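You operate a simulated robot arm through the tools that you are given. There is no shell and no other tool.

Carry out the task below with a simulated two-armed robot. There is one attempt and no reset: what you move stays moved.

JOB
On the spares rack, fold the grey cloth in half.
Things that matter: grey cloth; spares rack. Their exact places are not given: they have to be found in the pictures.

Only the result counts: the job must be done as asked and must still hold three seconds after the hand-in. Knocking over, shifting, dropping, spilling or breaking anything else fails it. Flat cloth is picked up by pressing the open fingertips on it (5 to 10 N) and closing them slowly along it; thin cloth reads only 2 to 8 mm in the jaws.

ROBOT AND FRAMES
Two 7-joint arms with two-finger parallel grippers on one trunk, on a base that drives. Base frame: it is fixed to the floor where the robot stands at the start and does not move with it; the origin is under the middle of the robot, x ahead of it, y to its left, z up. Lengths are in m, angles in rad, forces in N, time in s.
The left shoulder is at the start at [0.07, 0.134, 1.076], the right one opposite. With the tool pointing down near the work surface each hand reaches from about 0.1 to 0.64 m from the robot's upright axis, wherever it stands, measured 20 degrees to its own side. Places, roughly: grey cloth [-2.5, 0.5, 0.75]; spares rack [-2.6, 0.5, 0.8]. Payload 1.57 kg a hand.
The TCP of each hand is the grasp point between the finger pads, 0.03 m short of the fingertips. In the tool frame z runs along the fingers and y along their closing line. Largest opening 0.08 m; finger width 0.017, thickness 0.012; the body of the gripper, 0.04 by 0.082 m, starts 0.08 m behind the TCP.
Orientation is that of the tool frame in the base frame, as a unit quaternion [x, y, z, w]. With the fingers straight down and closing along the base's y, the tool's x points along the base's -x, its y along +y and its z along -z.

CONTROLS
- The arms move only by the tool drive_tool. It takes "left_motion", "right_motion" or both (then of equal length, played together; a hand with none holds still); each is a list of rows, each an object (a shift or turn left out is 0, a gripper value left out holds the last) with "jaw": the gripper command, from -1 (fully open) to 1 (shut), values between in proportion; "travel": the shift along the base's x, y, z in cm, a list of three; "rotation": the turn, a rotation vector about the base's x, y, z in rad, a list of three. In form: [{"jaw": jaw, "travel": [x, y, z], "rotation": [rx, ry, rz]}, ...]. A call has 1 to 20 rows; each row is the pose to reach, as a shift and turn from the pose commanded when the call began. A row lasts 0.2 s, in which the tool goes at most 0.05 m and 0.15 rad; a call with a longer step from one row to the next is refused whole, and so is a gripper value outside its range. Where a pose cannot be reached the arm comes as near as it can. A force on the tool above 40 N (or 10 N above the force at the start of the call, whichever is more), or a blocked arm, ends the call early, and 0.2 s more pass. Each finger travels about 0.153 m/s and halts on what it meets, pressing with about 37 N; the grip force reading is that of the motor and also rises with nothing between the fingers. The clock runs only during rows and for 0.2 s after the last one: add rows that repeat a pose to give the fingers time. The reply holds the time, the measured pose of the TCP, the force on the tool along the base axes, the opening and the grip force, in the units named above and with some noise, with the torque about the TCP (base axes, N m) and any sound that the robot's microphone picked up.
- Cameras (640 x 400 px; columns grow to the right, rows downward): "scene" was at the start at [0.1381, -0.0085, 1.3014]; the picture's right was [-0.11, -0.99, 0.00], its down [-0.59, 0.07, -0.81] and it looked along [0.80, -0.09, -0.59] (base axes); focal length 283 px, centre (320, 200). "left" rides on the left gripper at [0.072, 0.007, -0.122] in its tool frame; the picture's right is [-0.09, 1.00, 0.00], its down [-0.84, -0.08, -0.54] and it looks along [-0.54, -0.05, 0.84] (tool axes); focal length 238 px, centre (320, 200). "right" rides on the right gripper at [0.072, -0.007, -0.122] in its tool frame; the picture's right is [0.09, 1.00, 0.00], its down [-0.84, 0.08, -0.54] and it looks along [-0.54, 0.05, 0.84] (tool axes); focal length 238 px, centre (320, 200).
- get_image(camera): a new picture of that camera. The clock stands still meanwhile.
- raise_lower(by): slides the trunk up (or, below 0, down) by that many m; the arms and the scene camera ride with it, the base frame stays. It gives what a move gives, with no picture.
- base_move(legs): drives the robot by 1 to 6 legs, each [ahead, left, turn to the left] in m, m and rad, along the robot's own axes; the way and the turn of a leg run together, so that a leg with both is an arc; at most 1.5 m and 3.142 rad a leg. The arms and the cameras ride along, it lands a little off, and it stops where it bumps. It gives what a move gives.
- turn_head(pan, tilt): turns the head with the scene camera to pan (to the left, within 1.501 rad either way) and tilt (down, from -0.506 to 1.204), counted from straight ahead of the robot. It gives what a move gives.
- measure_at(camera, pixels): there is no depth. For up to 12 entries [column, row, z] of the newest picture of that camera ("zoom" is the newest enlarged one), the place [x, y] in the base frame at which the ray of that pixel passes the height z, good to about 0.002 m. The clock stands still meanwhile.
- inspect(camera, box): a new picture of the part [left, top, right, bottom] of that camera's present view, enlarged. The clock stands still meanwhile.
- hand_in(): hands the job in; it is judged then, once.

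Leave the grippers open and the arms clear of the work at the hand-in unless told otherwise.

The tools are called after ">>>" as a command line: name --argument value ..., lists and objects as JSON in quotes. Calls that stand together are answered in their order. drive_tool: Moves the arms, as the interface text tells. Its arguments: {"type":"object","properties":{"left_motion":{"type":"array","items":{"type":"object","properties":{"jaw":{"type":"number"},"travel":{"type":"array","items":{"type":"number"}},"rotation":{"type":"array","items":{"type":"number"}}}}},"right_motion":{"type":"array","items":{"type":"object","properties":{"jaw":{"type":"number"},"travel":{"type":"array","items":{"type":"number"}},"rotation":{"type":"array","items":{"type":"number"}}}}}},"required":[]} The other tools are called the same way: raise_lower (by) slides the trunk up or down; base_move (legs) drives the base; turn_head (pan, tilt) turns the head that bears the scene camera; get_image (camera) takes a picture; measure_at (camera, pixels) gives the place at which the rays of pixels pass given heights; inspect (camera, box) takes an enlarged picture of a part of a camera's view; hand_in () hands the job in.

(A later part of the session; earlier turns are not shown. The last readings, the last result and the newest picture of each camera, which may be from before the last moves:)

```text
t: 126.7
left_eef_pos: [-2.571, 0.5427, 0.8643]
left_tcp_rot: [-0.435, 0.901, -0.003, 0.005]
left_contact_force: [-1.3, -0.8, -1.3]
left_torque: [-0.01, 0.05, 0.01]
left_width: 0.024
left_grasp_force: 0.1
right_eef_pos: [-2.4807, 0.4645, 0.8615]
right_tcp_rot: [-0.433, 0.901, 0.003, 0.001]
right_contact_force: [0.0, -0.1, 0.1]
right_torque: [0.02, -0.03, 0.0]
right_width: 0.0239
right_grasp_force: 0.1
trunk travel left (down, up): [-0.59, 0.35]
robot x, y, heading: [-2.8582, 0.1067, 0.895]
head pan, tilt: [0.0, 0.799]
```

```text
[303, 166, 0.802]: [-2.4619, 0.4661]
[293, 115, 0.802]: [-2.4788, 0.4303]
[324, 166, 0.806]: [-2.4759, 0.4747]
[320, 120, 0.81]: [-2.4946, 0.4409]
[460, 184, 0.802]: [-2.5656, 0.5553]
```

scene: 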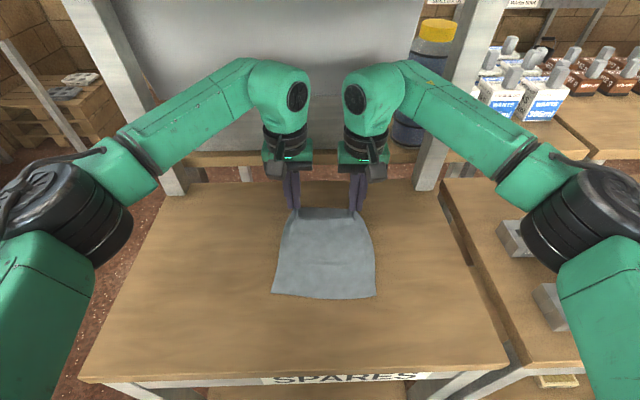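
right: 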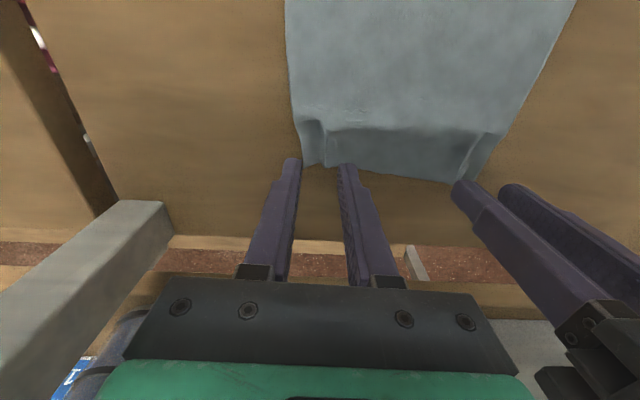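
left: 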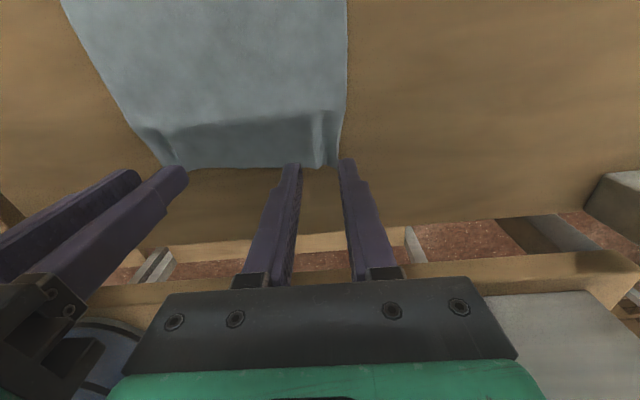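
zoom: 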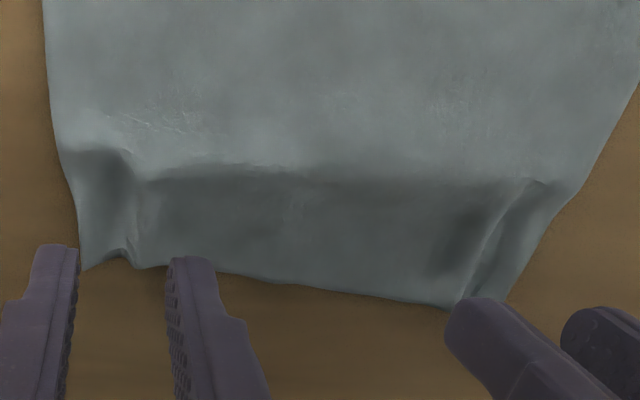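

I'll use each jaw as a spreader: set it narrow over each ridge, press lightly, and open slowly so the fingers draw the cloth apart.

>>> drive_tool --left_motion '[{"jaw": 0.6, "travel": [-0.3, 0.25, -1]}, {"jaw": 0.6, "travel": [-0.3, 0.25, -2]}, {"jaw": 0.6, "travel": [-0.3, 0.25, -2.8]}, {"jaw": 0.6, "travel": [-0.3, 0.25, -3.3]}, {"jaw": 0.6, "travel": [-0.3, 0.25, -3.3]}]' --right_motion '[{"jaw": 0.6, "travel": [0, 0, -1]}, {"jaw": 0.6, "travel": [0, 0, -2]}, {"jaw": 0.6, "travel": [0, 0, -2.6]}, {"jaw": 0.6, "travel": [0, 0, -3.05]}, {"jaw": 0.6, "travel": [0, 0, -3.05]}]'

>>> get_image --camera "left"

>>> get_image --camera "right"

```text
t: 127.9
left_eef_pos: [-2.5743, 0.5454, 0.8317]
left_tcp_rot: [-0.434, 0.901, -0.003, 0.007]
left_contact_force: [0.8, 2.2, 10.0]
left_torque: [0.13, 0.07, -0.02]
left_width: 0.0164
left_grasp_force: 0.1
right_eef_pos: [-2.4827, 0.4629, 0.8314]
right_tcp_rot: [-0.433, 0.901, 0.004, 0.002]
right_contact_force: [0.3, -0.2, 0.8]
right_torque: [0.01, 0.03, -0.01]
right_width: 0.0158
right_grasp_force: 0.1
trunk travel left (down, up): [-0.59, 0.35]
robot x, y, heading: [-2.8544, 0.1091, 0.897]
head pan, tilt: [0.0, 0.799]
```

```text
taken
```

left: 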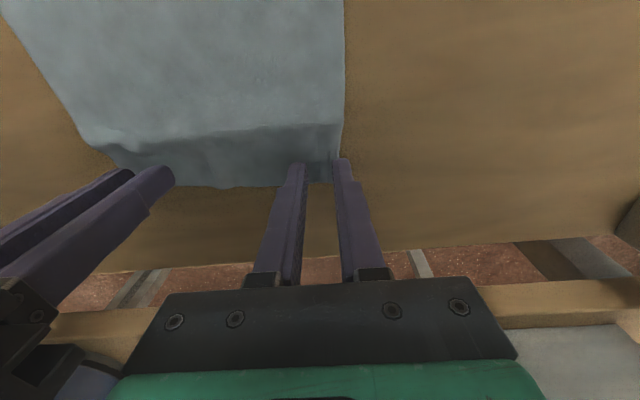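

```text
taken
```

right: 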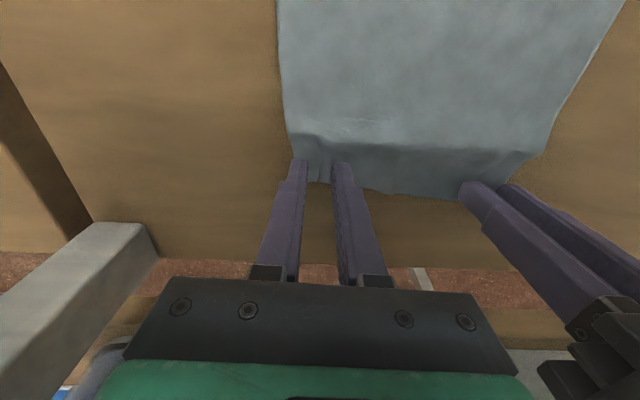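

Fingers sit on both sides of each ridge (left pressing 10 N, right about 1 N). I press the right a bit more and open both slowly.

>>> drive_tool --left_motion '[{"jaw": 0.6}, {"jaw": 0.5}, {"jaw": 0.4}, {"jaw": 0.3}, {"jaw": 0.2}, {"jaw": 0.1}, {"jaw": 0.0}, {"jaw": -0.05}, {"jaw": -0.05}, {"jaw": -0.05, "travel": [0, 0, 1.0]}, {"jaw": -0.05, "travel": [0, 0, 2.5]}]' --right_motion '[{"jaw": 0.6, "travel": [0, 0, -0.12]}, {"jaw": 0.5, "travel": [0, 0, -0.12]}, {"jaw": 0.4, "travel": [0, 0, -0.12]}, {"jaw": 0.3, "travel": [0, 0, -0.12]}, {"jaw": 0.2, "travel": [0, 0, -0.12]}, {"jaw": 0.1, "travel": [0, 0, -0.12]}, {"jaw": 0.0, "travel": [0, 0, -0.12]}, {"jaw": -0.05, "travel": [0, 0, -0.12]}, {"jaw": -0.05, "travel": [0, 0, -0.12]}, {"jaw": -0.05, "travel": [0, 0, 1.0]}, {"jaw": -0.05, "travel": [0, 0, 2.5]}]'

>>> get_image --camera "left"

>>> get_image --camera "right"

>>> inspect --camera "scene" --box '[240, 190, 400, 320]'

```text
t: 130.3
left_eef_pos: [-2.5762, 0.5454, 0.8558]
left_tcp_rot: [-0.434, 0.901, -0.003, 0.006]
left_contact_force: [-0.6, 0.7, 0.5]
left_torque: [0.0, -0.02, 0.03]
left_width: 0.042
left_grasp_force: 0.2
right_eef_pos: [-2.4828, 0.4616, 0.8556]
right_tcp_rot: [-0.433, 0.902, 0.002, 0.0]
right_contact_force: [0.7, -1.4, 0.5]
right_torque: [0.0, 0.0, 0.05]
right_width: 0.0422
right_grasp_force: 0.0
trunk travel left (down, up): [-0.59, 0.35]
robot x, y, heading: [-2.8567, 0.1078, 0.899]
head pan, tilt: [0.0, 0.799]
```

```text
taken
```

left: 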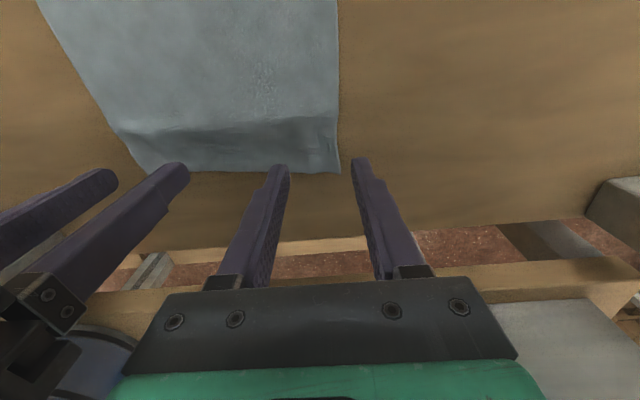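

```text
taken
```

right: 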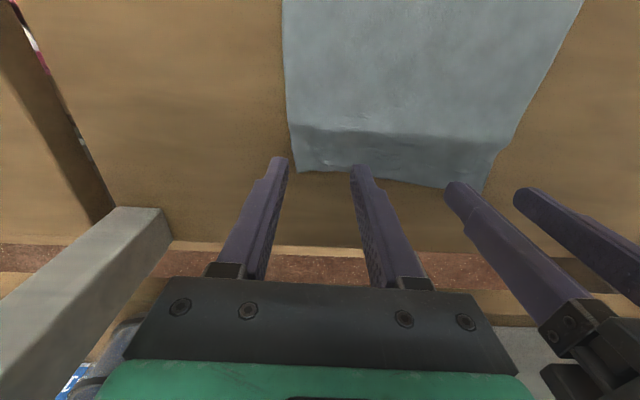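

```text
3.08 times, centred on (320, 255) of scene
```

zoom: 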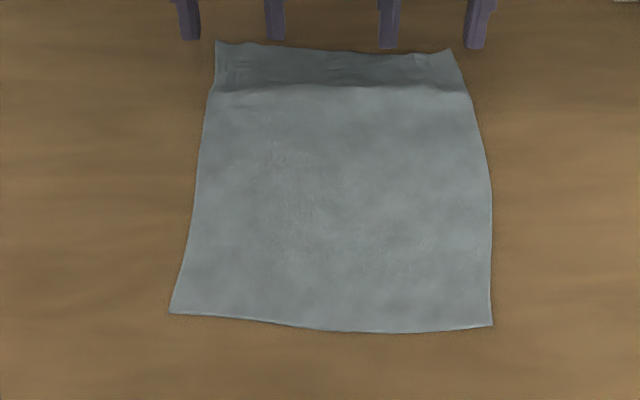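

The pleats are gone. A soft crest remains 3 cm from the far edge; I press the fingertips near the far edge again and draw the cloth 1.2 cm away to flatten it.

>>> drive_tool --left_motion '[{"travel": [0, 0, -1.2]}, {"travel": [0, 0, -2.2]}, {"travel": [0, 0, -2.55]}, {"travel": [0, 0, -2.55]}, {"travel": [0.12, 0.16, -2.55]}, {"travel": [0.25, 0.31, -2.55]}, {"travel": [0.37, 0.47, -2.55]}, {"travel": [0.5, 0.63, -2.55]}, {"travel": [0.62, 0.79, -2.55]}, {"travel": [0.74, 0.94, -2.55]}, {"travel": [0.74, 0.94, -2.55]}]' --right_motion '[{"travel": [0, 0, -1.2]}, {"travel": [0, 0, -2.2]}, {"travel": [0, 0, -2.6]}, {"travel": [0, 0, -2.6]}, {"travel": [0.12, 0.16, -2.6]}, {"travel": [0.25, 0.31, -2.6]}, {"travel": [0.37, 0.47, -2.6]}, {"travel": [0.5, 0.63, -2.6]}, {"travel": [0.62, 0.79, -2.6]}, {"travel": [0.74, 0.94, -2.6]}, {"travel": [0.74, 0.94, -2.6]}]'

>>> inspect --camera "scene" --box '[240, 190, 400, 320]'

>>> get_image --camera "left"

```text
t: 132.7
left_eef_pos: [-2.5691, 0.5536, 0.8309]
left_tcp_rot: [-0.434, 0.901, -0.003, 0.007]
left_contact_force: [0.0, -0.1, 0.1]
left_torque: [0.01, 0.03, -0.01]
left_width: 0.0417
left_grasp_force: 0.1
right_eef_pos: [-2.4749, 0.4706, 0.8311]
right_tcp_rot: [-0.433, 0.901, 0.005, 0.003]
right_contact_force: [-0.7, -4.8, 18.0]
right_torque: [-0.35, -0.09, -0.08]
right_width: 0.0421
right_grasp_force: 0.6
trunk travel left (down, up): [-0.59, 0.35]
robot x, y, heading: [-2.8576, 0.1056, 0.896]
head pan, tilt: [0.0, 0.799]
```

```text
3.08 times, centred on (320, 255) of scene
```

zoom: 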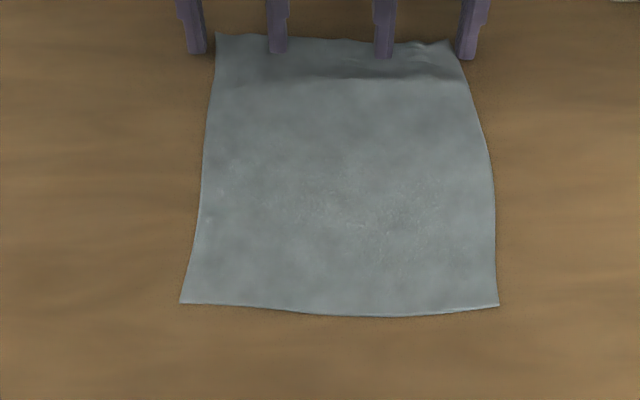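

```text
taken
```

left: 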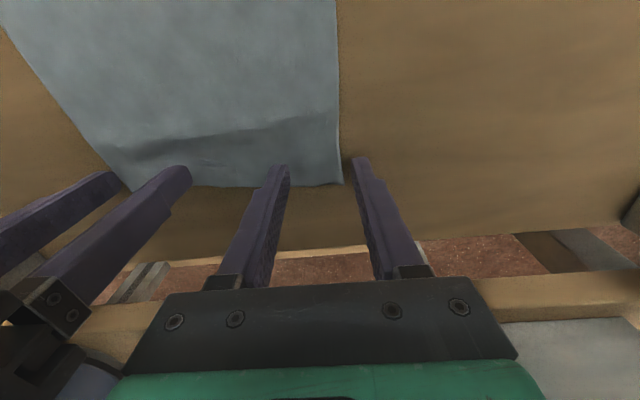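

The crest is mostly flattened. Now for the clean method: I lift the hands and pull back over the cloth's middle, then measure the cloth anew.

>>> drive_tool --left_motion '[{"jaw": 0.2, "travel": [0, 0, 1.5]}, {"jaw": 0.2, "travel": [0, 0, 3]}, {"jaw": 0.2, "travel": [-1.5, -1.5, 4]}, {"travel": [-3.5, -3.0, 4.5]}, {"travel": [-6, -4.5, 4.5]}, {"travel": [-9, -6, 4.5]}, {"travel": [-12, -6, 4.5]}, {"travel": [-15, -6, 4.5]}, {"travel": [-18, -5, 4.5]}]' --right_motion '[{"jaw": 0.2, "travel": [0, 0, 1.5]}, {"jaw": 0.2, "travel": [0, 0, 3]}, {"jaw": 0.2, "travel": [-0.5, -2, 4]}, {"travel": [-0.5, -5, 4.5]}, {"travel": [0, -8, 4.5]}, {"travel": [0.5, -11, 4.5]}, {"travel": [1, -14, 4.5]}, {"travel": [1.5, -17, 4.5]}, {"travel": [1.5, -20, 4.5]}]'

>>> get_image --camera "scene"

>>> inspect --camera "scene" --box '[240, 190, 400, 310]'

```text
t: 134.7
left_eef_pos: [-2.7495, 0.5008, 0.8751]
left_tcp_rot: [-0.434, 0.901, -0.003, 0.007]
left_contact_force: [-0.6, 0.0, 0.8]
left_torque: [0.01, 0.02, -0.03]
left_width: 0.0319
left_grasp_force: 0.0
right_eef_pos: [-2.4588, 0.2727, 0.8746]
right_tcp_rot: [-0.434, 0.901, 0.003, 0.002]
right_contact_force: [0.4, 0.0, -0.6]
right_torque: [-0.01, -0.01, 0.02]
right_width: 0.0323
right_grasp_force: 0.0
trunk travel left (down, up): [-0.59, 0.35]
robot x, y, heading: [-2.8517, 0.1022, 0.897]
head pan, tilt: [0.0, 0.799]
```

```text
taken
```

scene: 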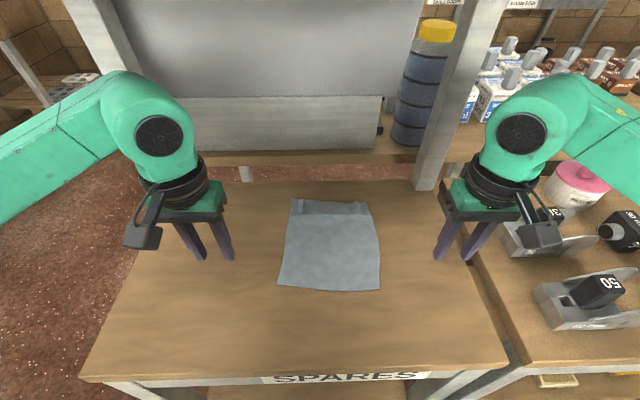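

```text
3.33 times, centred on (320, 250) of scene
```

zoom: 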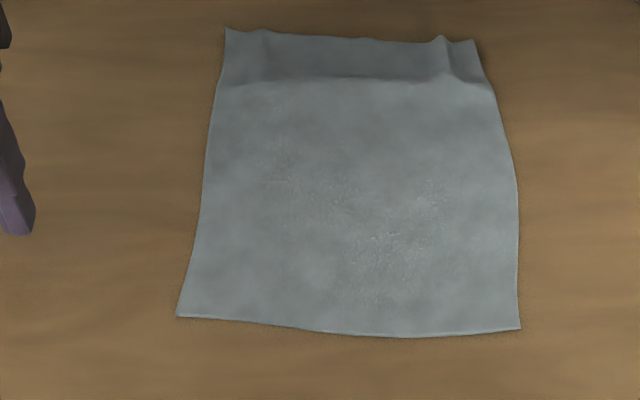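

The cloth is mostly flat, with slight residual creases at the far end. I measure its corners and sides.

>>> measure_at --camera "zoom" --pixels '[[225, 28, 0.803], [474, 41, 0.803], [520, 327, 0.801], [177, 316, 0.801], [518, 185, 0.802], [205, 180, 0.802], [345, 337, 0.801], [350, 38, 0.803], [220, 85, 0.803], [494, 92, 0.803]]'

```text
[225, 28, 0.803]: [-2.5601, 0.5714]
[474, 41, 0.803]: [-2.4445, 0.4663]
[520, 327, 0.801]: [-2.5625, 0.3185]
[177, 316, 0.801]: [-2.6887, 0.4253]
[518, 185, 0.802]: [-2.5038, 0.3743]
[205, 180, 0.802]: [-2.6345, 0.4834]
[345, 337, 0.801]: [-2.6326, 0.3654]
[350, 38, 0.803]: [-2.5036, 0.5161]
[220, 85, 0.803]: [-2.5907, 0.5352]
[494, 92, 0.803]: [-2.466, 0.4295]
```

The cloth's midline runs about from [-2.626, 0.498] to [-2.501, 0.394]. For a pinch along that line the jaws must close front-to-back, so I turn the left hand by −1.598 rad and the right by +1.544 rad about the vertical (cameras outward), at height.

>>> drive_tool --left_motion '[{"travel": [0, 0, 0.5], "rotation": [0, 0, -0.145]}, {"travel": [0, 0, 1], "rotation": [0, 0, -0.29]}, {"travel": [0, 0, 1], "rotation": [0, 0, -0.435]}, {"travel": [0, 0, 1], "rotation": [0, 0, -0.58]}, {"travel": [0, 0, 1], "rotation": [0, 0, -0.725]}, {"travel": [0, 0, 1], "rotation": [0, 0, -0.87]}, {"travel": [0, 0, 1], "rotation": [0, 0, -1.015]}, {"travel": [0, 0, 1], "rotation": [0, 0, -1.16]}, {"travel": [0, 0, 1], "rotation": [0, 0, -1.305]}, {"travel": [0, 0, 1], "rotation": [0, 0, -1.45]}, {"travel": [0, 0, 1], "rotation": [0, 0, -1.595]}, {"travel": [0, 0, 1], "rotation": [0, 0, -1.598]}]' --right_motion '[{"travel": [-1, 0.9, 0.5], "rotation": [0, 0, 0.14]}, {"travel": [-2, 1.8, 1], "rotation": [0, 0, 0.28]}, {"travel": [-3, 2.6, 1], "rotation": [0, 0, 0.42]}, {"travel": [-3, 2.6, 1], "rotation": [0, 0, 0.56]}, {"travel": [-3, 2.6, 1], "rotation": [0, 0, 0.7]}, {"travel": [-3, 2.6, 1], "rotation": [0, 0, 0.84]}, {"travel": [-3, 2.6, 1], "rotation": [0, 0, 0.98]}, {"travel": [-3, 2.6, 1], "rotation": [0, 0, 1.12]}, {"travel": [-3, 2.6, 1], "rotation": [0, 0, 1.26]}, {"travel": [-3, 2.6, 1], "rotation": [0, 0, 1.4]}, {"travel": [-3, 2.6, 1], "rotation": [0, 0, 1.544]}, {"travel": [-3, 2.6, 1], "rotation": [0, 0, 1.544]}]'

>>> get_image --camera "scene"

>>> get_image --camera "left"

>>> get_image --camera "right"

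```text
t: 137.3
left_eef_pos: [-2.7618, 0.3208, 0.9265]
left_tcp_rot: [0.341, 0.94, -0.007, 0.002]
left_contact_force: [0.1, -0.2, 0.3]
left_torque: [-0.03, -0.02, 0.0]
left_width: 0.0319
left_grasp_force: 0.0
left hand out of reach, approached as far as the arm can: row 6, 7, 8, 9, 10, 11, 12
right_eef_pos: [-2.6445, 0.2024, 0.911]
right_tcp_rot: [0.939, -0.344, -0.002, 0.004]
right_contact_force: [-0.8, 0.0, -0.1]
right_torque: [-0.07, 0.01, -0.02]
right_width: 0.032
right_grasp_force: 0.0
right hand out of reach, approached as far as the arm can: row 6, 7, 8, 9, 10, 11, 12
trunk travel left (down, up): [-0.59, 0.35]
robot x, y, heading: [-2.8523, 0.1018, 0.898]
head pan, tilt: [0.0, 0.799]
```

```text
taken
```

scene: 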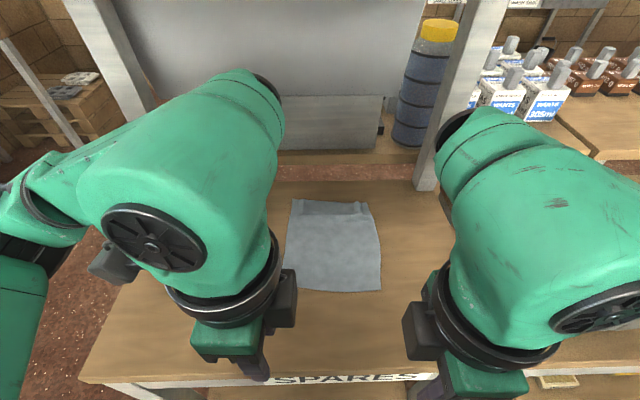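

```text
taken
```

left: 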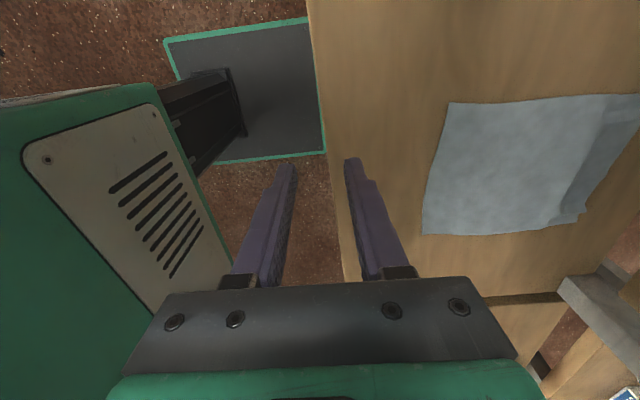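

```text
taken
```

right: 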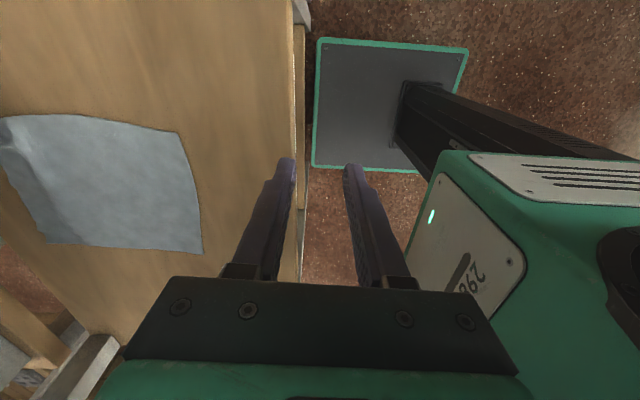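

The hands turned properly but slid back toward the body because that yaw wasn't reachable out there. I'll try moving them forward over the cloth with this yaw and see whether they can get there.

>>> drive_tool --left_motion '[{"travel": [2.0, 2.2, -0.5]}, {"travel": [4, 4.5, -1]}, {"travel": [6, 6.8, -1.5]}, {"travel": [8, 9, -2]}, {"travel": [8, 9, -2]}]' --right_motion '[{"travel": [2, 2.8, 0]}, {"travel": [4, 5.5, -0.3]}, {"travel": [6, 8.3, -0.6]}, {"travel": [8, 11, -0.8]}, {"travel": [8, 11, -0.8]}]'

>>> get_image --camera "scene"

```text
t: 138.5
left_eef_pos: [-2.7321, 0.3115, 0.9206]
left_tcp_rot: [0.341, 0.94, -0.005, -0.001]
left_contact_force: [-23.2, 28.4, -1.0]
left_torque: [-2.62, -2.27, 0.22]
left_width: 0.032
left_grasp_force: 0.2
left hand out of reach, approached as far as the arm can: row 1, 2, 3, 4, 5
right_eef_pos: [-2.6657, 0.2634, 0.9143]
right_tcp_rot: [0.939, -0.344, -0.001, 0.002]
right_contact_force: [24.7, -28.8, 1.9]
right_torque: [2.92, 2.48, 0.47]
right_width: 0.0322
right_grasp_force: 0.2
right hand out of reach, approached as far as the arm can: row 1, 2, 3, 4, 5
trunk travel left (down, up): [-0.59, 0.35]
robot x, y, heading: [-2.8575, 0.1073, 0.898]
head pan, tilt: [0.0, 0.799]
```

```text
taken
```

scene: 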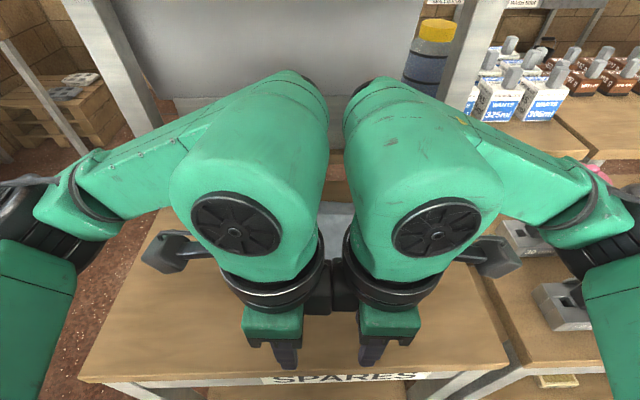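

The two grippers are pressing against each other (about 37 N) and can't reach forward with this yaw. I separate them sideways at once.

>>> drive_tool --left_motion '[{"travel": [-1.5, 1.2, 0]}, {"travel": [-3, 2.5, 0]}, {"travel": [-4.5, 3.8, 0]}, {"travel": [-6, 5, 0]}]' --right_motion '[{"travel": [1.5, -1.2, 0]}, {"travel": [3, -2.5, 0]}, {"travel": [4.5, -3.8, 0]}, {"travel": [6, -5, 0]}]'

>>> get_image --camera "scene"

```text
t: 139.5
left_eef_pos: [-2.7876, 0.3238, 0.9211]
left_tcp_rot: [0.342, 0.94, -0.007, 0.002]
left_contact_force: [0.0, -0.3, 0.5]
left_torque: [-0.01, 0.03, -0.04]
left_width: 0.0323
left_grasp_force: 0.0
left hand out of reach, approached as far as the arm can: row 1, 2, 3, 4
right_eef_pos: [-2.6458, 0.2072, 0.9165]
right_tcp_rot: [0.939, -0.344, -0.002, 0.001]
right_contact_force: [-0.7, -0.6, 0.4]
right_torque: [0.03, -0.02, 0.01]
right_width: 0.0317
right_grasp_force: 0.0
right hand out of reach, approached as far as the arm can: row 1, 2, 3, 4
trunk travel left (down, up): [-0.59, 0.35]
robot x, y, heading: [-2.8533, 0.1092, 0.901]
head pan, tilt: [0.0, 0.799]
```

```text
taken
```

scene: 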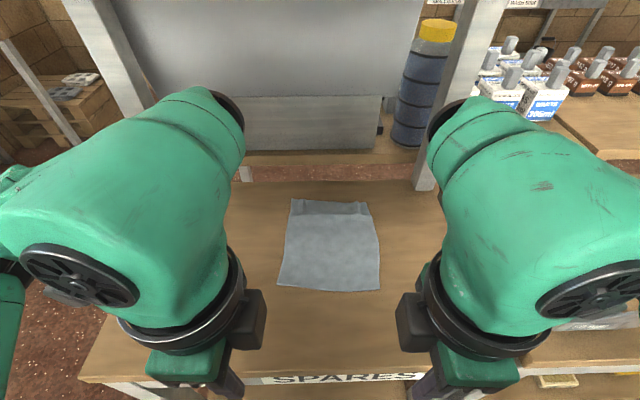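

Separated, forces are zero and the cloth is untouched. I turn both hands back to the original yaw while moving them out to their side positions.

>>> drive_tool --left_motion '[{"travel": [0, 0, 0], "rotation": [0, 0, 0.14]}, {"travel": [0, 0, 0], "rotation": [0, 0, 0.28]}, {"travel": [0, 1, 0], "rotation": [0, 0, 0.42]}, {"travel": [0.5, 3, 0], "rotation": [0, 0, 0.56]}, {"travel": [1, 5, 0], "rotation": [0, 0, 0.7]}, {"travel": [1.5, 7, 0], "rotation": [0, 0, 0.85]}, {"travel": [2, 9, -1], "rotation": [0, 0, 1.0]}, {"travel": [2.5, 11, -1], "rotation": [0, 0, 1.14]}, {"travel": [3, 13, -2], "rotation": [0, 0, 1.28]}, {"travel": [3.5, 15, -3], "rotation": [0, 0, 1.42]}, {"travel": [3.8, 17, -3], "rotation": [0, 0, 1.56]}, {"travel": [3.8, 17.6, -3], "rotation": [0, 0, 1.598]}, {"travel": [3.8, 17.6, -3], "rotation": [0, 0, 1.598]}]' --right_motion '[{"travel": [0, 0, 0], "rotation": [0, 0, -0.14]}, {"travel": [0, 0, 0], "rotation": [0, 0, -0.28]}, {"travel": [1, 0.5, 0], "rotation": [0, 0, -0.42]}, {"travel": [3, 1.5, 0], "rotation": [0, 0, -0.56]}, {"travel": [5, 3, 0], "rotation": [0, 0, -0.7]}, {"travel": [7, 4, 0], "rotation": [0, 0, -0.84]}, {"travel": [9, 5, 0], "rotation": [0, 0, -0.98]}, {"travel": [11, 6, 0], "rotation": [0, 0, -1.12]}, {"travel": [13, 7, 0], "rotation": [0, 0, -1.26]}, {"travel": [14.5, 8.5, 0], "rotation": [0, 0, -1.4]}, {"travel": [15.6, 9.3, -1], "rotation": [0, 0, -1.544]}, {"travel": [15.6, 9.3, -2], "rotation": [0, 0, -1.544]}, {"travel": [15.6, 9.3, -2], "rotation": [0, 0, -1.544]}]'

>>> get_image --camera "scene"

```text
t: 142.3
left_eef_pos: [-2.7512, 0.4968, 0.8922]
left_tcp_rot: [-0.435, 0.9, -0.004, 0.006]
left_contact_force: [0.0, -0.2, -0.2]
left_torque: [-0.02, -0.02, -0.02]
left_width: 0.0323
left_grasp_force: 0.1
right_eef_pos: [-2.4869, 0.2993, 0.8955]
right_tcp_rot: [-0.433, 0.901, 0.004, 0.002]
right_contact_force: [-0.8, -0.1, 0.5]
right_torque: [-0.01, 0.02, -0.01]
right_width: 0.0319
right_grasp_force: 0.0
trunk travel left (down, up): [-0.59, 0.35]
robot x, y, heading: [-2.8569, 0.1047, 0.898]
head pan, tilt: [0.0, 0.799]
```

```text
taken
```

scene: 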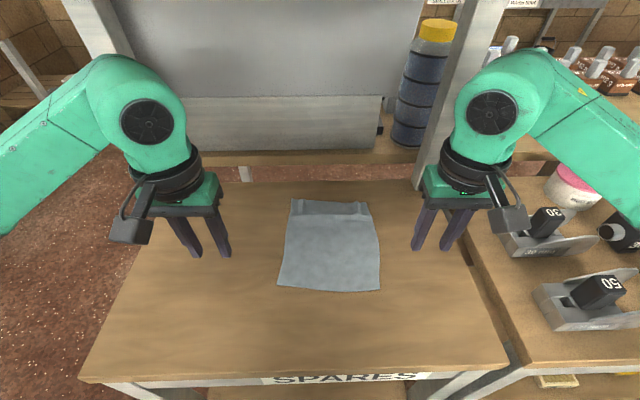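

Back to the standard pose. Now I test whether the left hand can turn the other way (+1.544 rad) while staying in place.

>>> drive_tool --left_motion '[{"rotation": [0, 0, 0.14]}, {"rotation": [0, 0, 0.28]}, {"rotation": [0, 0, 0.42]}, {"rotation": [0, 0, 0.56]}, {"rotation": [0, 0, 0.7]}, {"rotation": [0, 0, 0.84]}, {"rotation": [0, 0, 0.98]}, {"rotation": [0, 0, 1.12]}, {"rotation": [0, 0, 1.26]}, {"rotation": [0, 0, 1.4]}, {"rotation": [0, 0, 1.544]}, {"rotation": [0, 0, 1.544]}]'

>>> get_image --camera "scene"

```text
t: 144.9
left_eef_pos: [-2.7512, 0.4965, 0.892]
left_tcp_rot: [0.939, -0.343, -0.001, -0.006]
left_contact_force: [0.1, 0.0, -0.7]
left_torque: [-0.04, 0.01, 0.01]
left_width: 0.0318
left_grasp_force: 0.1
right_eef_pos: [-2.4874, 0.2991, 0.8952]
right_tcp_rot: [-0.433, 0.901, 0.003, 0.001]
right_contact_force: [0.3, -0.7, -0.1]
right_torque: [0.02, 0.0, 0.02]
right_width: 0.032
right_grasp_force: 0.1
trunk travel left (down, up): [-0.59, 0.35]
robot x, y, heading: [-2.8548, 0.1081, 0.894]
head pan, tilt: [0.0, 0.799]
```

```text
taken
```

scene: 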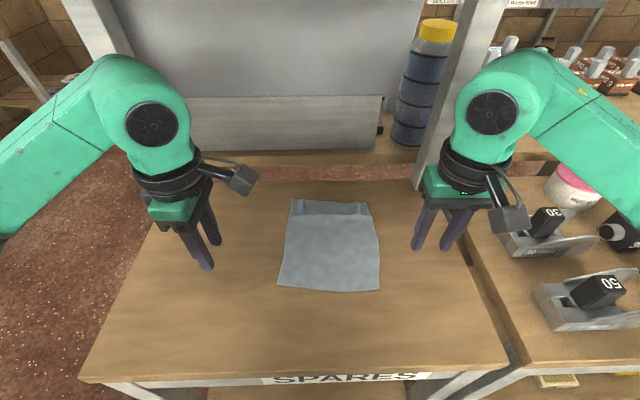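

The inward turn is reachable. With a small outward tilt of both hands (0.3 rad) the cameras stay clear of each other. I turn the right hand −1.598 rad in place.

>>> drive_tool --right_motion '[{"rotation": [0, 0, -0.145]}, {"rotation": [0, 0, -0.29]}, {"rotation": [0, 0, -0.435]}, {"rotation": [0, 0, -0.58]}, {"rotation": [0, 0, -0.725]}, {"rotation": [0, 0, -0.87]}, {"rotation": [0, 0, -1.015]}, {"rotation": [0, 0, -1.16]}, {"rotation": [0, 0, -1.305]}, {"rotation": [0, 0, -1.45]}, {"rotation": [0, 0, -1.595]}, {"rotation": [0, 0, -1.598]}]'

>>> drive_tool --left_motion '[{"rotation": [-0.064, -0.077, 0]}, {"rotation": [-0.129, -0.153, 0]}, {"rotation": [-0.193, -0.23, 0]}, {"rotation": [-0.193, -0.23, 0]}]' --right_motion '[{"rotation": [0.064, 0.077, 0]}, {"rotation": [0.129, 0.153, 0]}, {"rotation": [0.193, 0.23, 0]}, {"rotation": [0.193, 0.23, 0]}]'

>>> get_image --camera "scene"

>>> get_image --camera "left"

>>> get_image --camera "right"

```text
t: 147.5
left_eef_pos: [-2.7508, 0.4959, 0.891]
left_tcp_rot: [0.939, -0.343, -0.001, -0.007]
left_contact_force: [0.0, 0.4, -0.2]
left_torque: [0.03, -0.03, 0.0]
left_width: 0.0322
left_grasp_force: 0.0
right_eef_pos: [-2.4888, 0.2985, 0.8944]
right_tcp_rot: [0.345, 0.939, 0.002, 0.003]
right_contact_force: [0.2, -0.4, 0.6]
right_torque: [-0.02, -0.02, 0.0]
right_width: 0.0323
right_grasp_force: 0.1
trunk travel left (down, up): [-0.59, 0.35]
robot x, y, heading: [-2.8577, 0.1014, 0.893]
head pan, tilt: [0.0, 0.799]
```

```text
t: 148.5
left_eef_pos: [-2.7516, 0.4974, 0.8921]
left_tcp_rot: [0.929, -0.339, 0.139, 0.045]
left_contact_force: [-0.1, 0.6, -0.5]
left_torque: [-0.03, 0.0, 0.01]
left_width: 0.0317
left_grasp_force: 0.1
right_eef_pos: [-2.4872, 0.2998, 0.8951]
right_tcp_rot: [0.341, 0.928, 0.052, -0.139]
right_contact_force: [0.6, 0.0, 0.0]
right_torque: [0.01, -0.01, -0.03]
right_width: 0.032
right_grasp_force: 0.0
trunk travel left (down, up): [-0.59, 0.35]
robot x, y, heading: [-2.8548, 0.1059, 0.901]
head pan, tilt: [0.0, 0.799]
```

```text
taken
```

scene: 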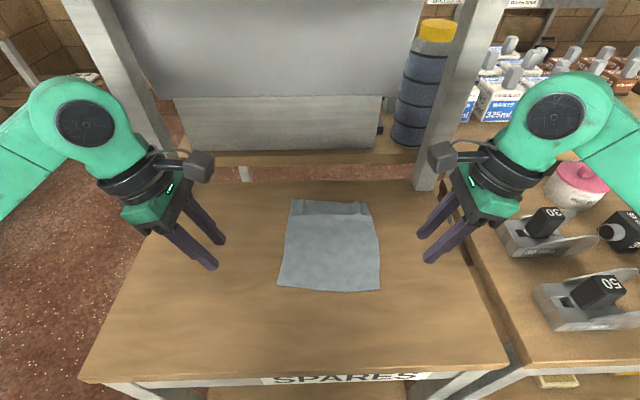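

```text
taken
```

left: 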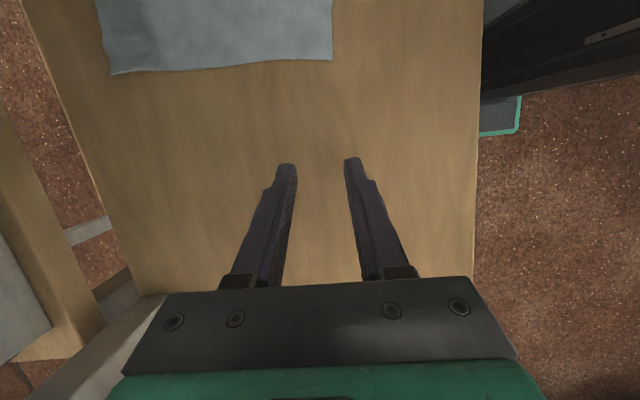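

```text
taken
```

right: 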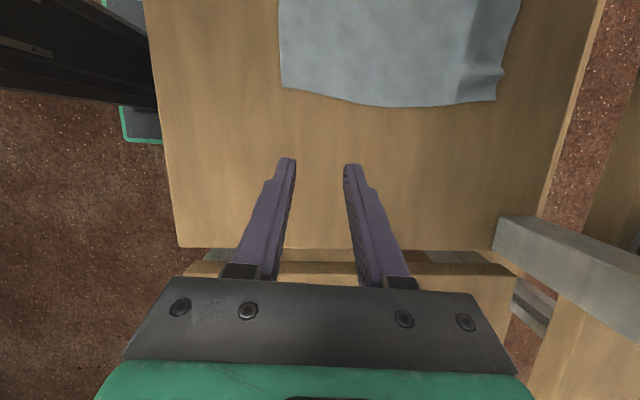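

A clean symmetric stance. I move both hands over the cloth's midline, tips about 6.5 cm either side of the centre, hovering about 2 cm above.

>>> drive_tool --left_motion '[{"jaw": 0.15, "travel": [3.3, -0.1, -1]}, {"travel": [6.6, -0.2, -2]}, {"travel": [9.9, -0.3, -3]}, {"travel": [12.2, -0.4, -3.5]}, {"travel": [13.15, -0.4, -3.5]}, {"travel": [13.15, -0.4, -3.5]}]' --right_motion '[{"jaw": 0.15, "travel": [-0.5, 2.5, -1]}, {"travel": [-1, 5, -2]}, {"travel": [-1.5, 7.4, -3]}, {"travel": [-1.8, 9.1, -3.8]}, {"travel": [-1.97, 9.85, -3.8]}, {"travel": [-1.97, 9.85, -3.8]}]'

>>> get_image --camera "scene"

>>> get_image --camera "left"

>>> get_image --camera "right"

```text
t: 149.9
left_eef_pos: [-2.6197, 0.4922, 0.8579]
left_tcp_rot: [0.93, -0.338, 0.14, 0.044]
left_contact_force: [-0.3, -0.8, 0.6]
left_torque: [-0.03, 0.03, 0.01]
left_width: 0.0339
left_grasp_force: 0.1
right_eef_pos: [-2.509, 0.3966, 0.8544]
right_tcp_rot: [0.34, 0.929, 0.052, -0.138]
right_contact_force: [-0.1, 0.4, 0.3]
right_torque: [-0.01, 0.02, -0.02]
right_width: 0.0341
right_grasp_force: 0.1
trunk travel left (down, up): [-0.59, 0.35]
robot x, y, heading: [-2.8566, 0.1053, 0.895]
head pan, tilt: [0.0, 0.799]
```

```text
taken
```

scene: 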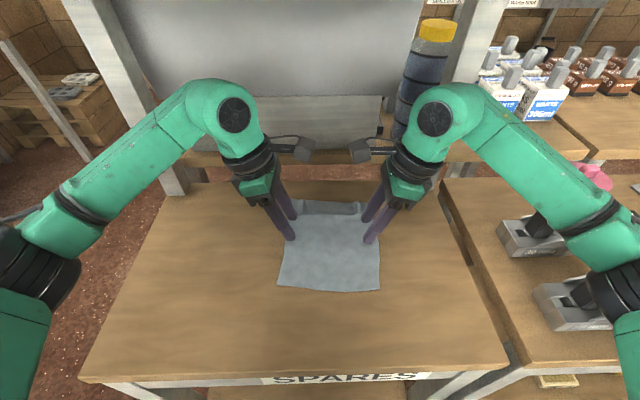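

```text
taken
```

left: 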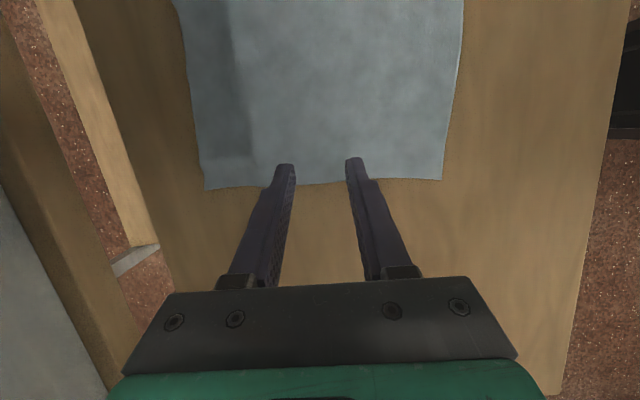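

```text
taken
```

right: 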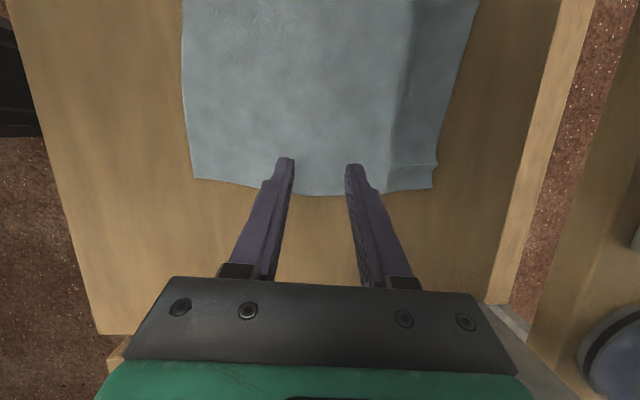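

Both hands straddle the side-edge midpoints well. I check precisely with measurements from both wrist cameras.

>>> measure_at --camera "left" --pixels '[[442, 180, 0.801], [205, 190, 0.803], [320, 164, 0.829], [190, 80, 0.803], [462, 30, 0.801]]'

>>> measure_at --camera "right" --pixels '[[193, 177, 0.801], [433, 188, 0.803], [320, 164, 0.826], [184, 100, 0.801], [452, 100, 0.803]]'

```text
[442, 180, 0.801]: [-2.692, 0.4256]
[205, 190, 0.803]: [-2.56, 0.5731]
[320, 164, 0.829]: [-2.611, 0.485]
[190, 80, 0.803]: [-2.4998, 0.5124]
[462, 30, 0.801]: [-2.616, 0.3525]
```

```text
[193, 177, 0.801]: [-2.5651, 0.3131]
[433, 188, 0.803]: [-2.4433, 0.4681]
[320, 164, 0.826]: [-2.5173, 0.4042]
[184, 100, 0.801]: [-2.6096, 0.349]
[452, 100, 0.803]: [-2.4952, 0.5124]
```

The tips' centres lie on the midline within 2 mm on both sides. I lower to near contact.

>>> drive_tool --left_motion '[{"travel": [0, 0, -1]}, {"travel": [0, 0, -1.8]}, {"travel": [0, 0, -2.2]}, {"travel": [0, 0, -2.3]}, {"travel": [0, 0, -2.3]}]' --right_motion '[{"travel": [0, -0.1, -0.8]}, {"travel": [0, -0.1, -1.5]}, {"travel": [0, -0.1, -1.85]}, {"travel": [0, -0.1, -1.95]}, {"travel": [0, -0.1, -1.95]}]'

```text
t: 151.1
left_eef_pos: [-2.6182, 0.4924, 0.8342]
left_tcp_rot: [0.93, -0.339, 0.139, 0.044]
left_contact_force: [-0.1, -0.7, -0.2]
left_torque: [-0.01, -0.01, -0.01]
left_width: 0.034
left_grasp_force: 0.1
right_eef_pos: [-2.509, 0.3948, 0.8354]
right_tcp_rot: [0.34, 0.929, 0.052, -0.137]
right_contact_force: [-0.5, 0.3, -0.1]
right_torque: [0.01, -0.02, 0.01]
right_width: 0.0341
right_grasp_force: 0.0
trunk travel left (down, up): [-0.59, 0.35]
robot x, y, heading: [-2.8562, 0.1064, 0.898]
head pan, tilt: [0.0, 0.799]
```

Not yet in contact. I go down another 3–4 mm in small steps.

>>> drive_tool --left_motion '[{"travel": [0, 0, -0.1]}, {"travel": [0, 0, -0.2]}, {"travel": [0, 0, -0.3]}, {"travel": [0, 0, -0.3]}]' --right_motion '[{"travel": [0, 0, -0.15]}, {"travel": [0, 0, -0.3]}, {"travel": [0, 0, -0.4]}, {"travel": [0, 0, -0.4]}]'

```text
t: 152.1
left_eef_pos: [-2.6196, 0.4924, 0.8327]
left_tcp_rot: [0.93, -0.338, 0.141, 0.044]
left_contact_force: [-1.2, 2.5, 11.8]
left_torque: [-0.14, 0.15, -0.07]
left_width: 0.0331
left_grasp_force: 0.0
right_eef_pos: [-2.5095, 0.3949, 0.8323]
right_tcp_rot: [0.341, 0.928, 0.054, -0.137]
right_contact_force: [0.6, 0.3, 0.4]
right_torque: [0.01, 0.01, 0.04]
right_width: 0.034
right_grasp_force: 0.0
trunk travel left (down, up): [-0.59, 0.35]
robot x, y, heading: [-2.8529, 0.108, 0.902]
head pan, tilt: [0.0, 0.799]
```

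Left presses 11.8 N; right isn't in contact yet. I lower only the right by 2 mm more.

>>> drive_tool --right_motion '[{"travel": [0, 0, -0.08]}, {"travel": [0, 0, -0.15]}, {"travel": [0, 0, -0.2]}, {"travel": [0, 0, -0.2]}]'

```text
t: 153.1
left_eef_pos: [-2.6199, 0.4913, 0.8317]
left_tcp_rot: [0.93, -0.338, 0.14, 0.043]
left_contact_force: [2.0, 3.5, 14.8]
left_torque: [-0.14, 0.09, -0.01]
left_width: 0.0311
left_grasp_force: 0.1
right_eef_pos: [-2.5092, 0.3949, 0.8322]
right_tcp_rot: [0.341, 0.929, 0.054, -0.137]
right_contact_force: [1.6, 2.0, 14.0]
right_torque: [-0.12, 0.11, -0.02]
right_width: 0.033
right_grasp_force: 0.1
trunk travel left (down, up): [-0.59, 0.35]
robot x, y, heading: [-2.8573, 0.1032, 0.897]
head pan, tilt: [0.0, 0.799]
```

Both press at about 14 N. I close both jaws slowly to gather the midline into a ridge.

>>> drive_tool --left_motion '[{"jaw": 0.2}, {"jaw": 0.26}, {"jaw": 0.32}, {"jaw": 0.38}, {"jaw": 0.44}, {"jaw": 0.5}, {"jaw": 0.56}, {"jaw": 0.62}, {"jaw": 0.68}, {"jaw": 0.74}, {"jaw": 0.8}, {"jaw": 0.86}, {"jaw": 0.92}, {"jaw": 1.0}, {"jaw": 1.0}, {"jaw": 1.0}]' --right_motion '[{"jaw": 0.2}, {"jaw": 0.26}, {"jaw": 0.32}, {"jaw": 0.38}, {"jaw": 0.44}, {"jaw": 0.5}, {"jaw": 0.56}, {"jaw": 0.62}, {"jaw": 0.68}, {"jaw": 0.74}, {"jaw": 0.8}, {"jaw": 0.86}, {"jaw": 0.92}, {"jaw": 1.0}, {"jaw": 1.0}, {"jaw": 1.0}]'

>>> get_image --camera "left"

>>> get_image --camera "right"

>>> inspect --camera "scene" --box '[240, 180, 400, 310]'

```text
t: 156.5
left_eef_pos: [-2.6218, 0.4907, 0.8324]
left_tcp_rot: [0.93, -0.338, 0.14, 0.043]
left_contact_force: [-0.3, 0.0, 3.8]
left_torque: [-0.02, -0.03, -0.01]
left_width: 0.0024
left_grasp_force: 23.7
right_eef_pos: [-2.512, 0.394, 0.8332]
right_tcp_rot: [0.34, 0.929, 0.055, -0.138]
right_contact_force: [-2.2, -1.4, 23.9]
right_torque: [-0.06, 0.12, -0.04]
right_width: 0.0049
right_grasp_force: 24.6
trunk travel left (down, up): [-0.59, 0.35]
robot x, y, heading: [-2.8544, 0.1036, 0.898]
head pan, tilt: [0.0, 0.799]
```

```text
taken
```

left: 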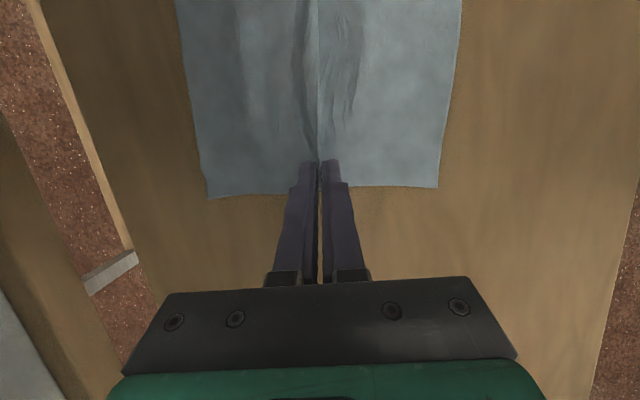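

```text
taken
```

right: 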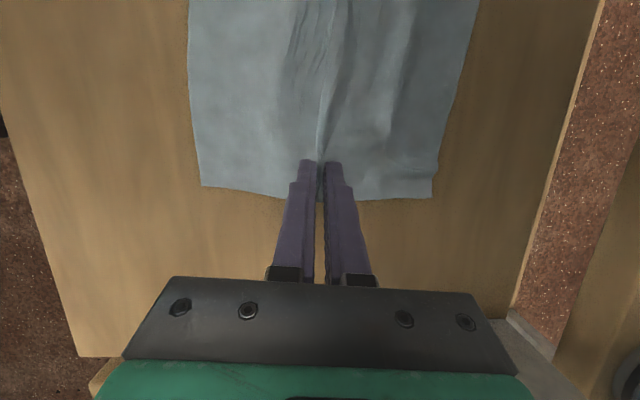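

```text
3.08 times, centred on (320, 245) of scene
```

zoom: 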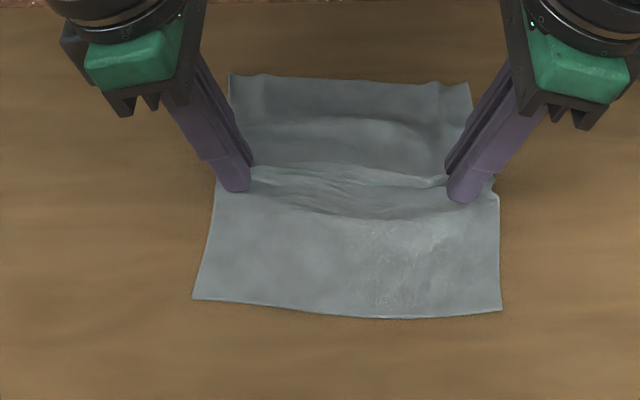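

The midline is gathered into a ridge and held by both hands (2.4 and 4.9 mm), with near and far halves about equal in both views. I lift slowly by 4 cm.

>>> drive_tool --left_motion '[{"jaw": 1, "travel": [0, 0, 0.4]}, {"jaw": 1, "travel": [0, 0, 1]}, {"jaw": 1, "travel": [-0.1, -0.1, 1.8]}, {"jaw": 1, "travel": [-0.2, -0.3, 2.6]}, {"jaw": 1, "travel": [-0.4, -0.5, 3.4]}, {"jaw": 1, "travel": [-0.6, -0.8, 4]}, {"jaw": 1, "travel": [-0.6, -0.8, 4]}]' --right_motion '[{"jaw": 1, "travel": [0, 0, 0.4]}, {"jaw": 1, "travel": [0, 0, 1]}, {"jaw": 1, "travel": [-0.1, -0.1, 1.8]}, {"jaw": 1, "travel": [-0.2, -0.3, 2.6]}, {"jaw": 1, "travel": [-0.4, -0.5, 3.4]}, {"jaw": 1, "travel": [-0.6, -0.8, 4]}, {"jaw": 1, "travel": [-0.6, -0.8, 4]}]'

>>> get_image --camera "left"

>>> get_image --camera "right"

>>> inspect --camera "scene" --box '[220, 130, 420, 310]'

```text
t: 158.1
left_eef_pos: [-2.6265, 0.4842, 0.8715]
left_tcp_rot: [0.929, -0.339, 0.14, 0.045]
left_contact_force: [0.6, -1.3, -0.6]
left_torque: [-0.06, -0.05, -0.02]
left_width: 0.0024
left_grasp_force: 24.0
right_eef_pos: [-2.5149, 0.3868, 0.8699]
right_tcp_rot: [0.341, 0.929, 0.052, -0.137]
right_contact_force: [-1.5, 1.2, 0.2]
right_torque: [0.02, 0.05, 0.01]
right_width: 0.0027
right_grasp_force: 23.4
trunk travel left (down, up): [-0.59, 0.35]
robot x, y, heading: [-2.8533, 0.1085, 0.895]
head pan, tilt: [0.0, 0.799]
```

```text
taken
```

left: 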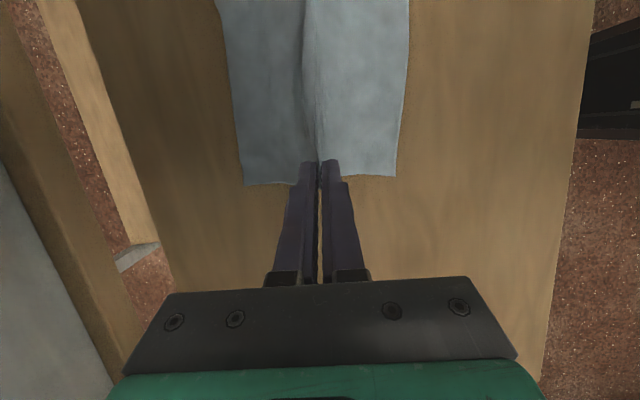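

```text
taken
```

right: 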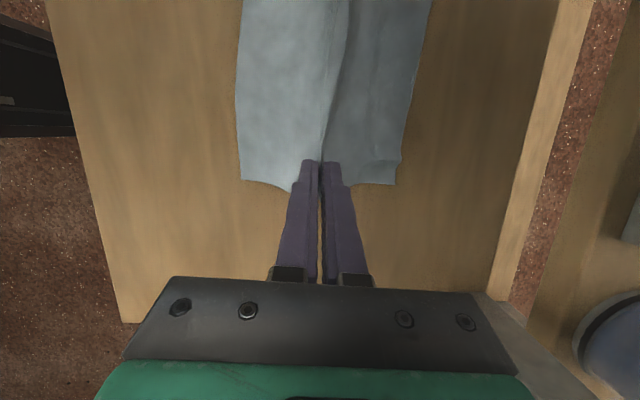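

```text
2.22 times, centred on (320, 220) of scene
```

zoom: 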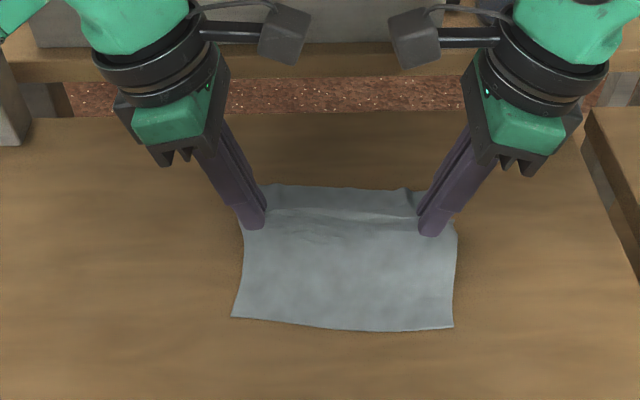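

The ridge lifts cleanly with both halves hanging like a tent. I continue lifting while moving toward the robot, clear of the shelf, until the cloth hangs freely with both halves together.

>>> drive_tool --left_motion '[{"jaw": 1, "travel": [-0.6, -0.7, 0.7]}, {"jaw": 1, "travel": [-1.3, -1.5, 1.4]}, {"jaw": 1, "travel": [-2.0, -2.4, 2.1]}, {"jaw": 1, "travel": [-2.8, -3.3, 2.8]}, {"jaw": 1, "travel": [-3.6, -4.3, 3.6]}, {"jaw": 1, "travel": [-4.4, -5.2, 4.4]}, {"jaw": 1, "travel": [-5.1, -6.0, 5.3]}, {"jaw": 1, "travel": [-5.6, -6.7, 6.2]}, {"jaw": 1, "travel": [-5.8, -6.9, 7.0]}, {"jaw": 1, "travel": [-5.8, -6.9, 7.0]}]' --right_motion '[{"jaw": 1, "travel": [-0.6, -0.7, 0.7]}, {"jaw": 1, "travel": [-1.3, -1.5, 1.4]}, {"jaw": 1, "travel": [-2.0, -2.4, 2.1]}, {"jaw": 1, "travel": [-2.8, -3.3, 2.8]}, {"jaw": 1, "travel": [-3.6, -4.3, 3.6]}, {"jaw": 1, "travel": [-4.4, -5.2, 4.4]}, {"jaw": 1, "travel": [-5.1, -6.0, 5.3]}, {"jaw": 1, "travel": [-5.6, -6.7, 6.2]}, {"jaw": 1, "travel": [-5.8, -6.9, 7.0]}, {"jaw": 1, "travel": [-5.8, -6.9, 7.0]}]'

>>> get_image --camera "left"

>>> get_image --camera "right"

>>> get_image --camera "scene"

```text
t: 160.3
left_eef_pos: [-2.6827, 0.4149, 0.941]
left_tcp_rot: [0.929, -0.339, 0.14, 0.045]
left_contact_force: [0.6, -0.4, 0.7]
left_torque: [0.02, 0.01, 0.02]
left_width: 0.0026
left_grasp_force: 23.6
right_eef_pos: [-2.5719, 0.3185, 0.9407]
right_tcp_rot: [0.341, 0.928, 0.052, -0.137]
right_contact_force: [-0.2, 0.0, -0.4]
right_torque: [0.04, 0.01, 0.0]
right_width: 0.0028
right_grasp_force: 24.0
trunk travel left (down, up): [-0.59, 0.35]
robot x, y, heading: [-2.8578, 0.1044, 0.892]
head pan, tilt: [0.0, 0.799]
```

```text
taken
```

left: 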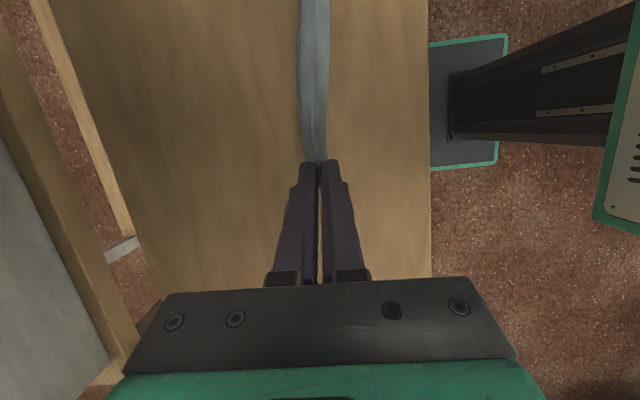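

```text
taken
```

right: 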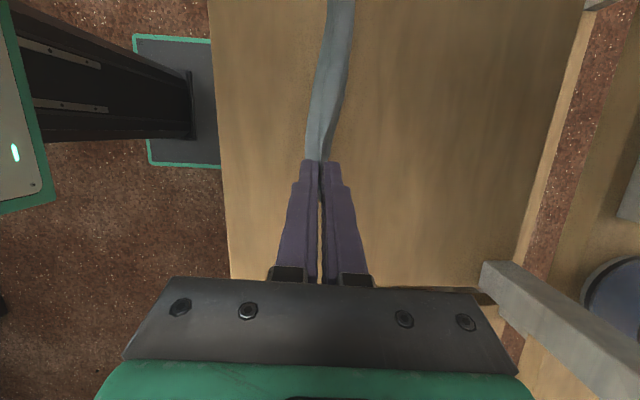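

```text
taken
```

scene: 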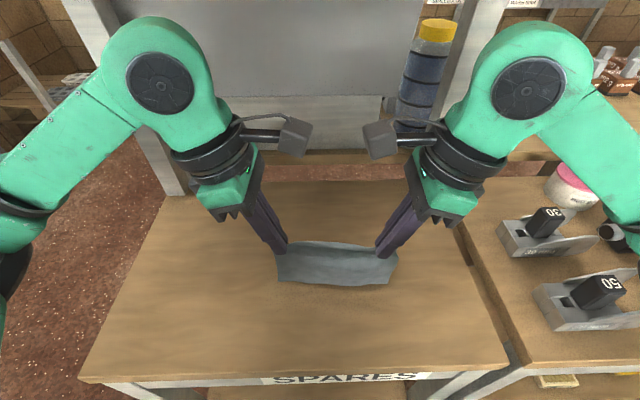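

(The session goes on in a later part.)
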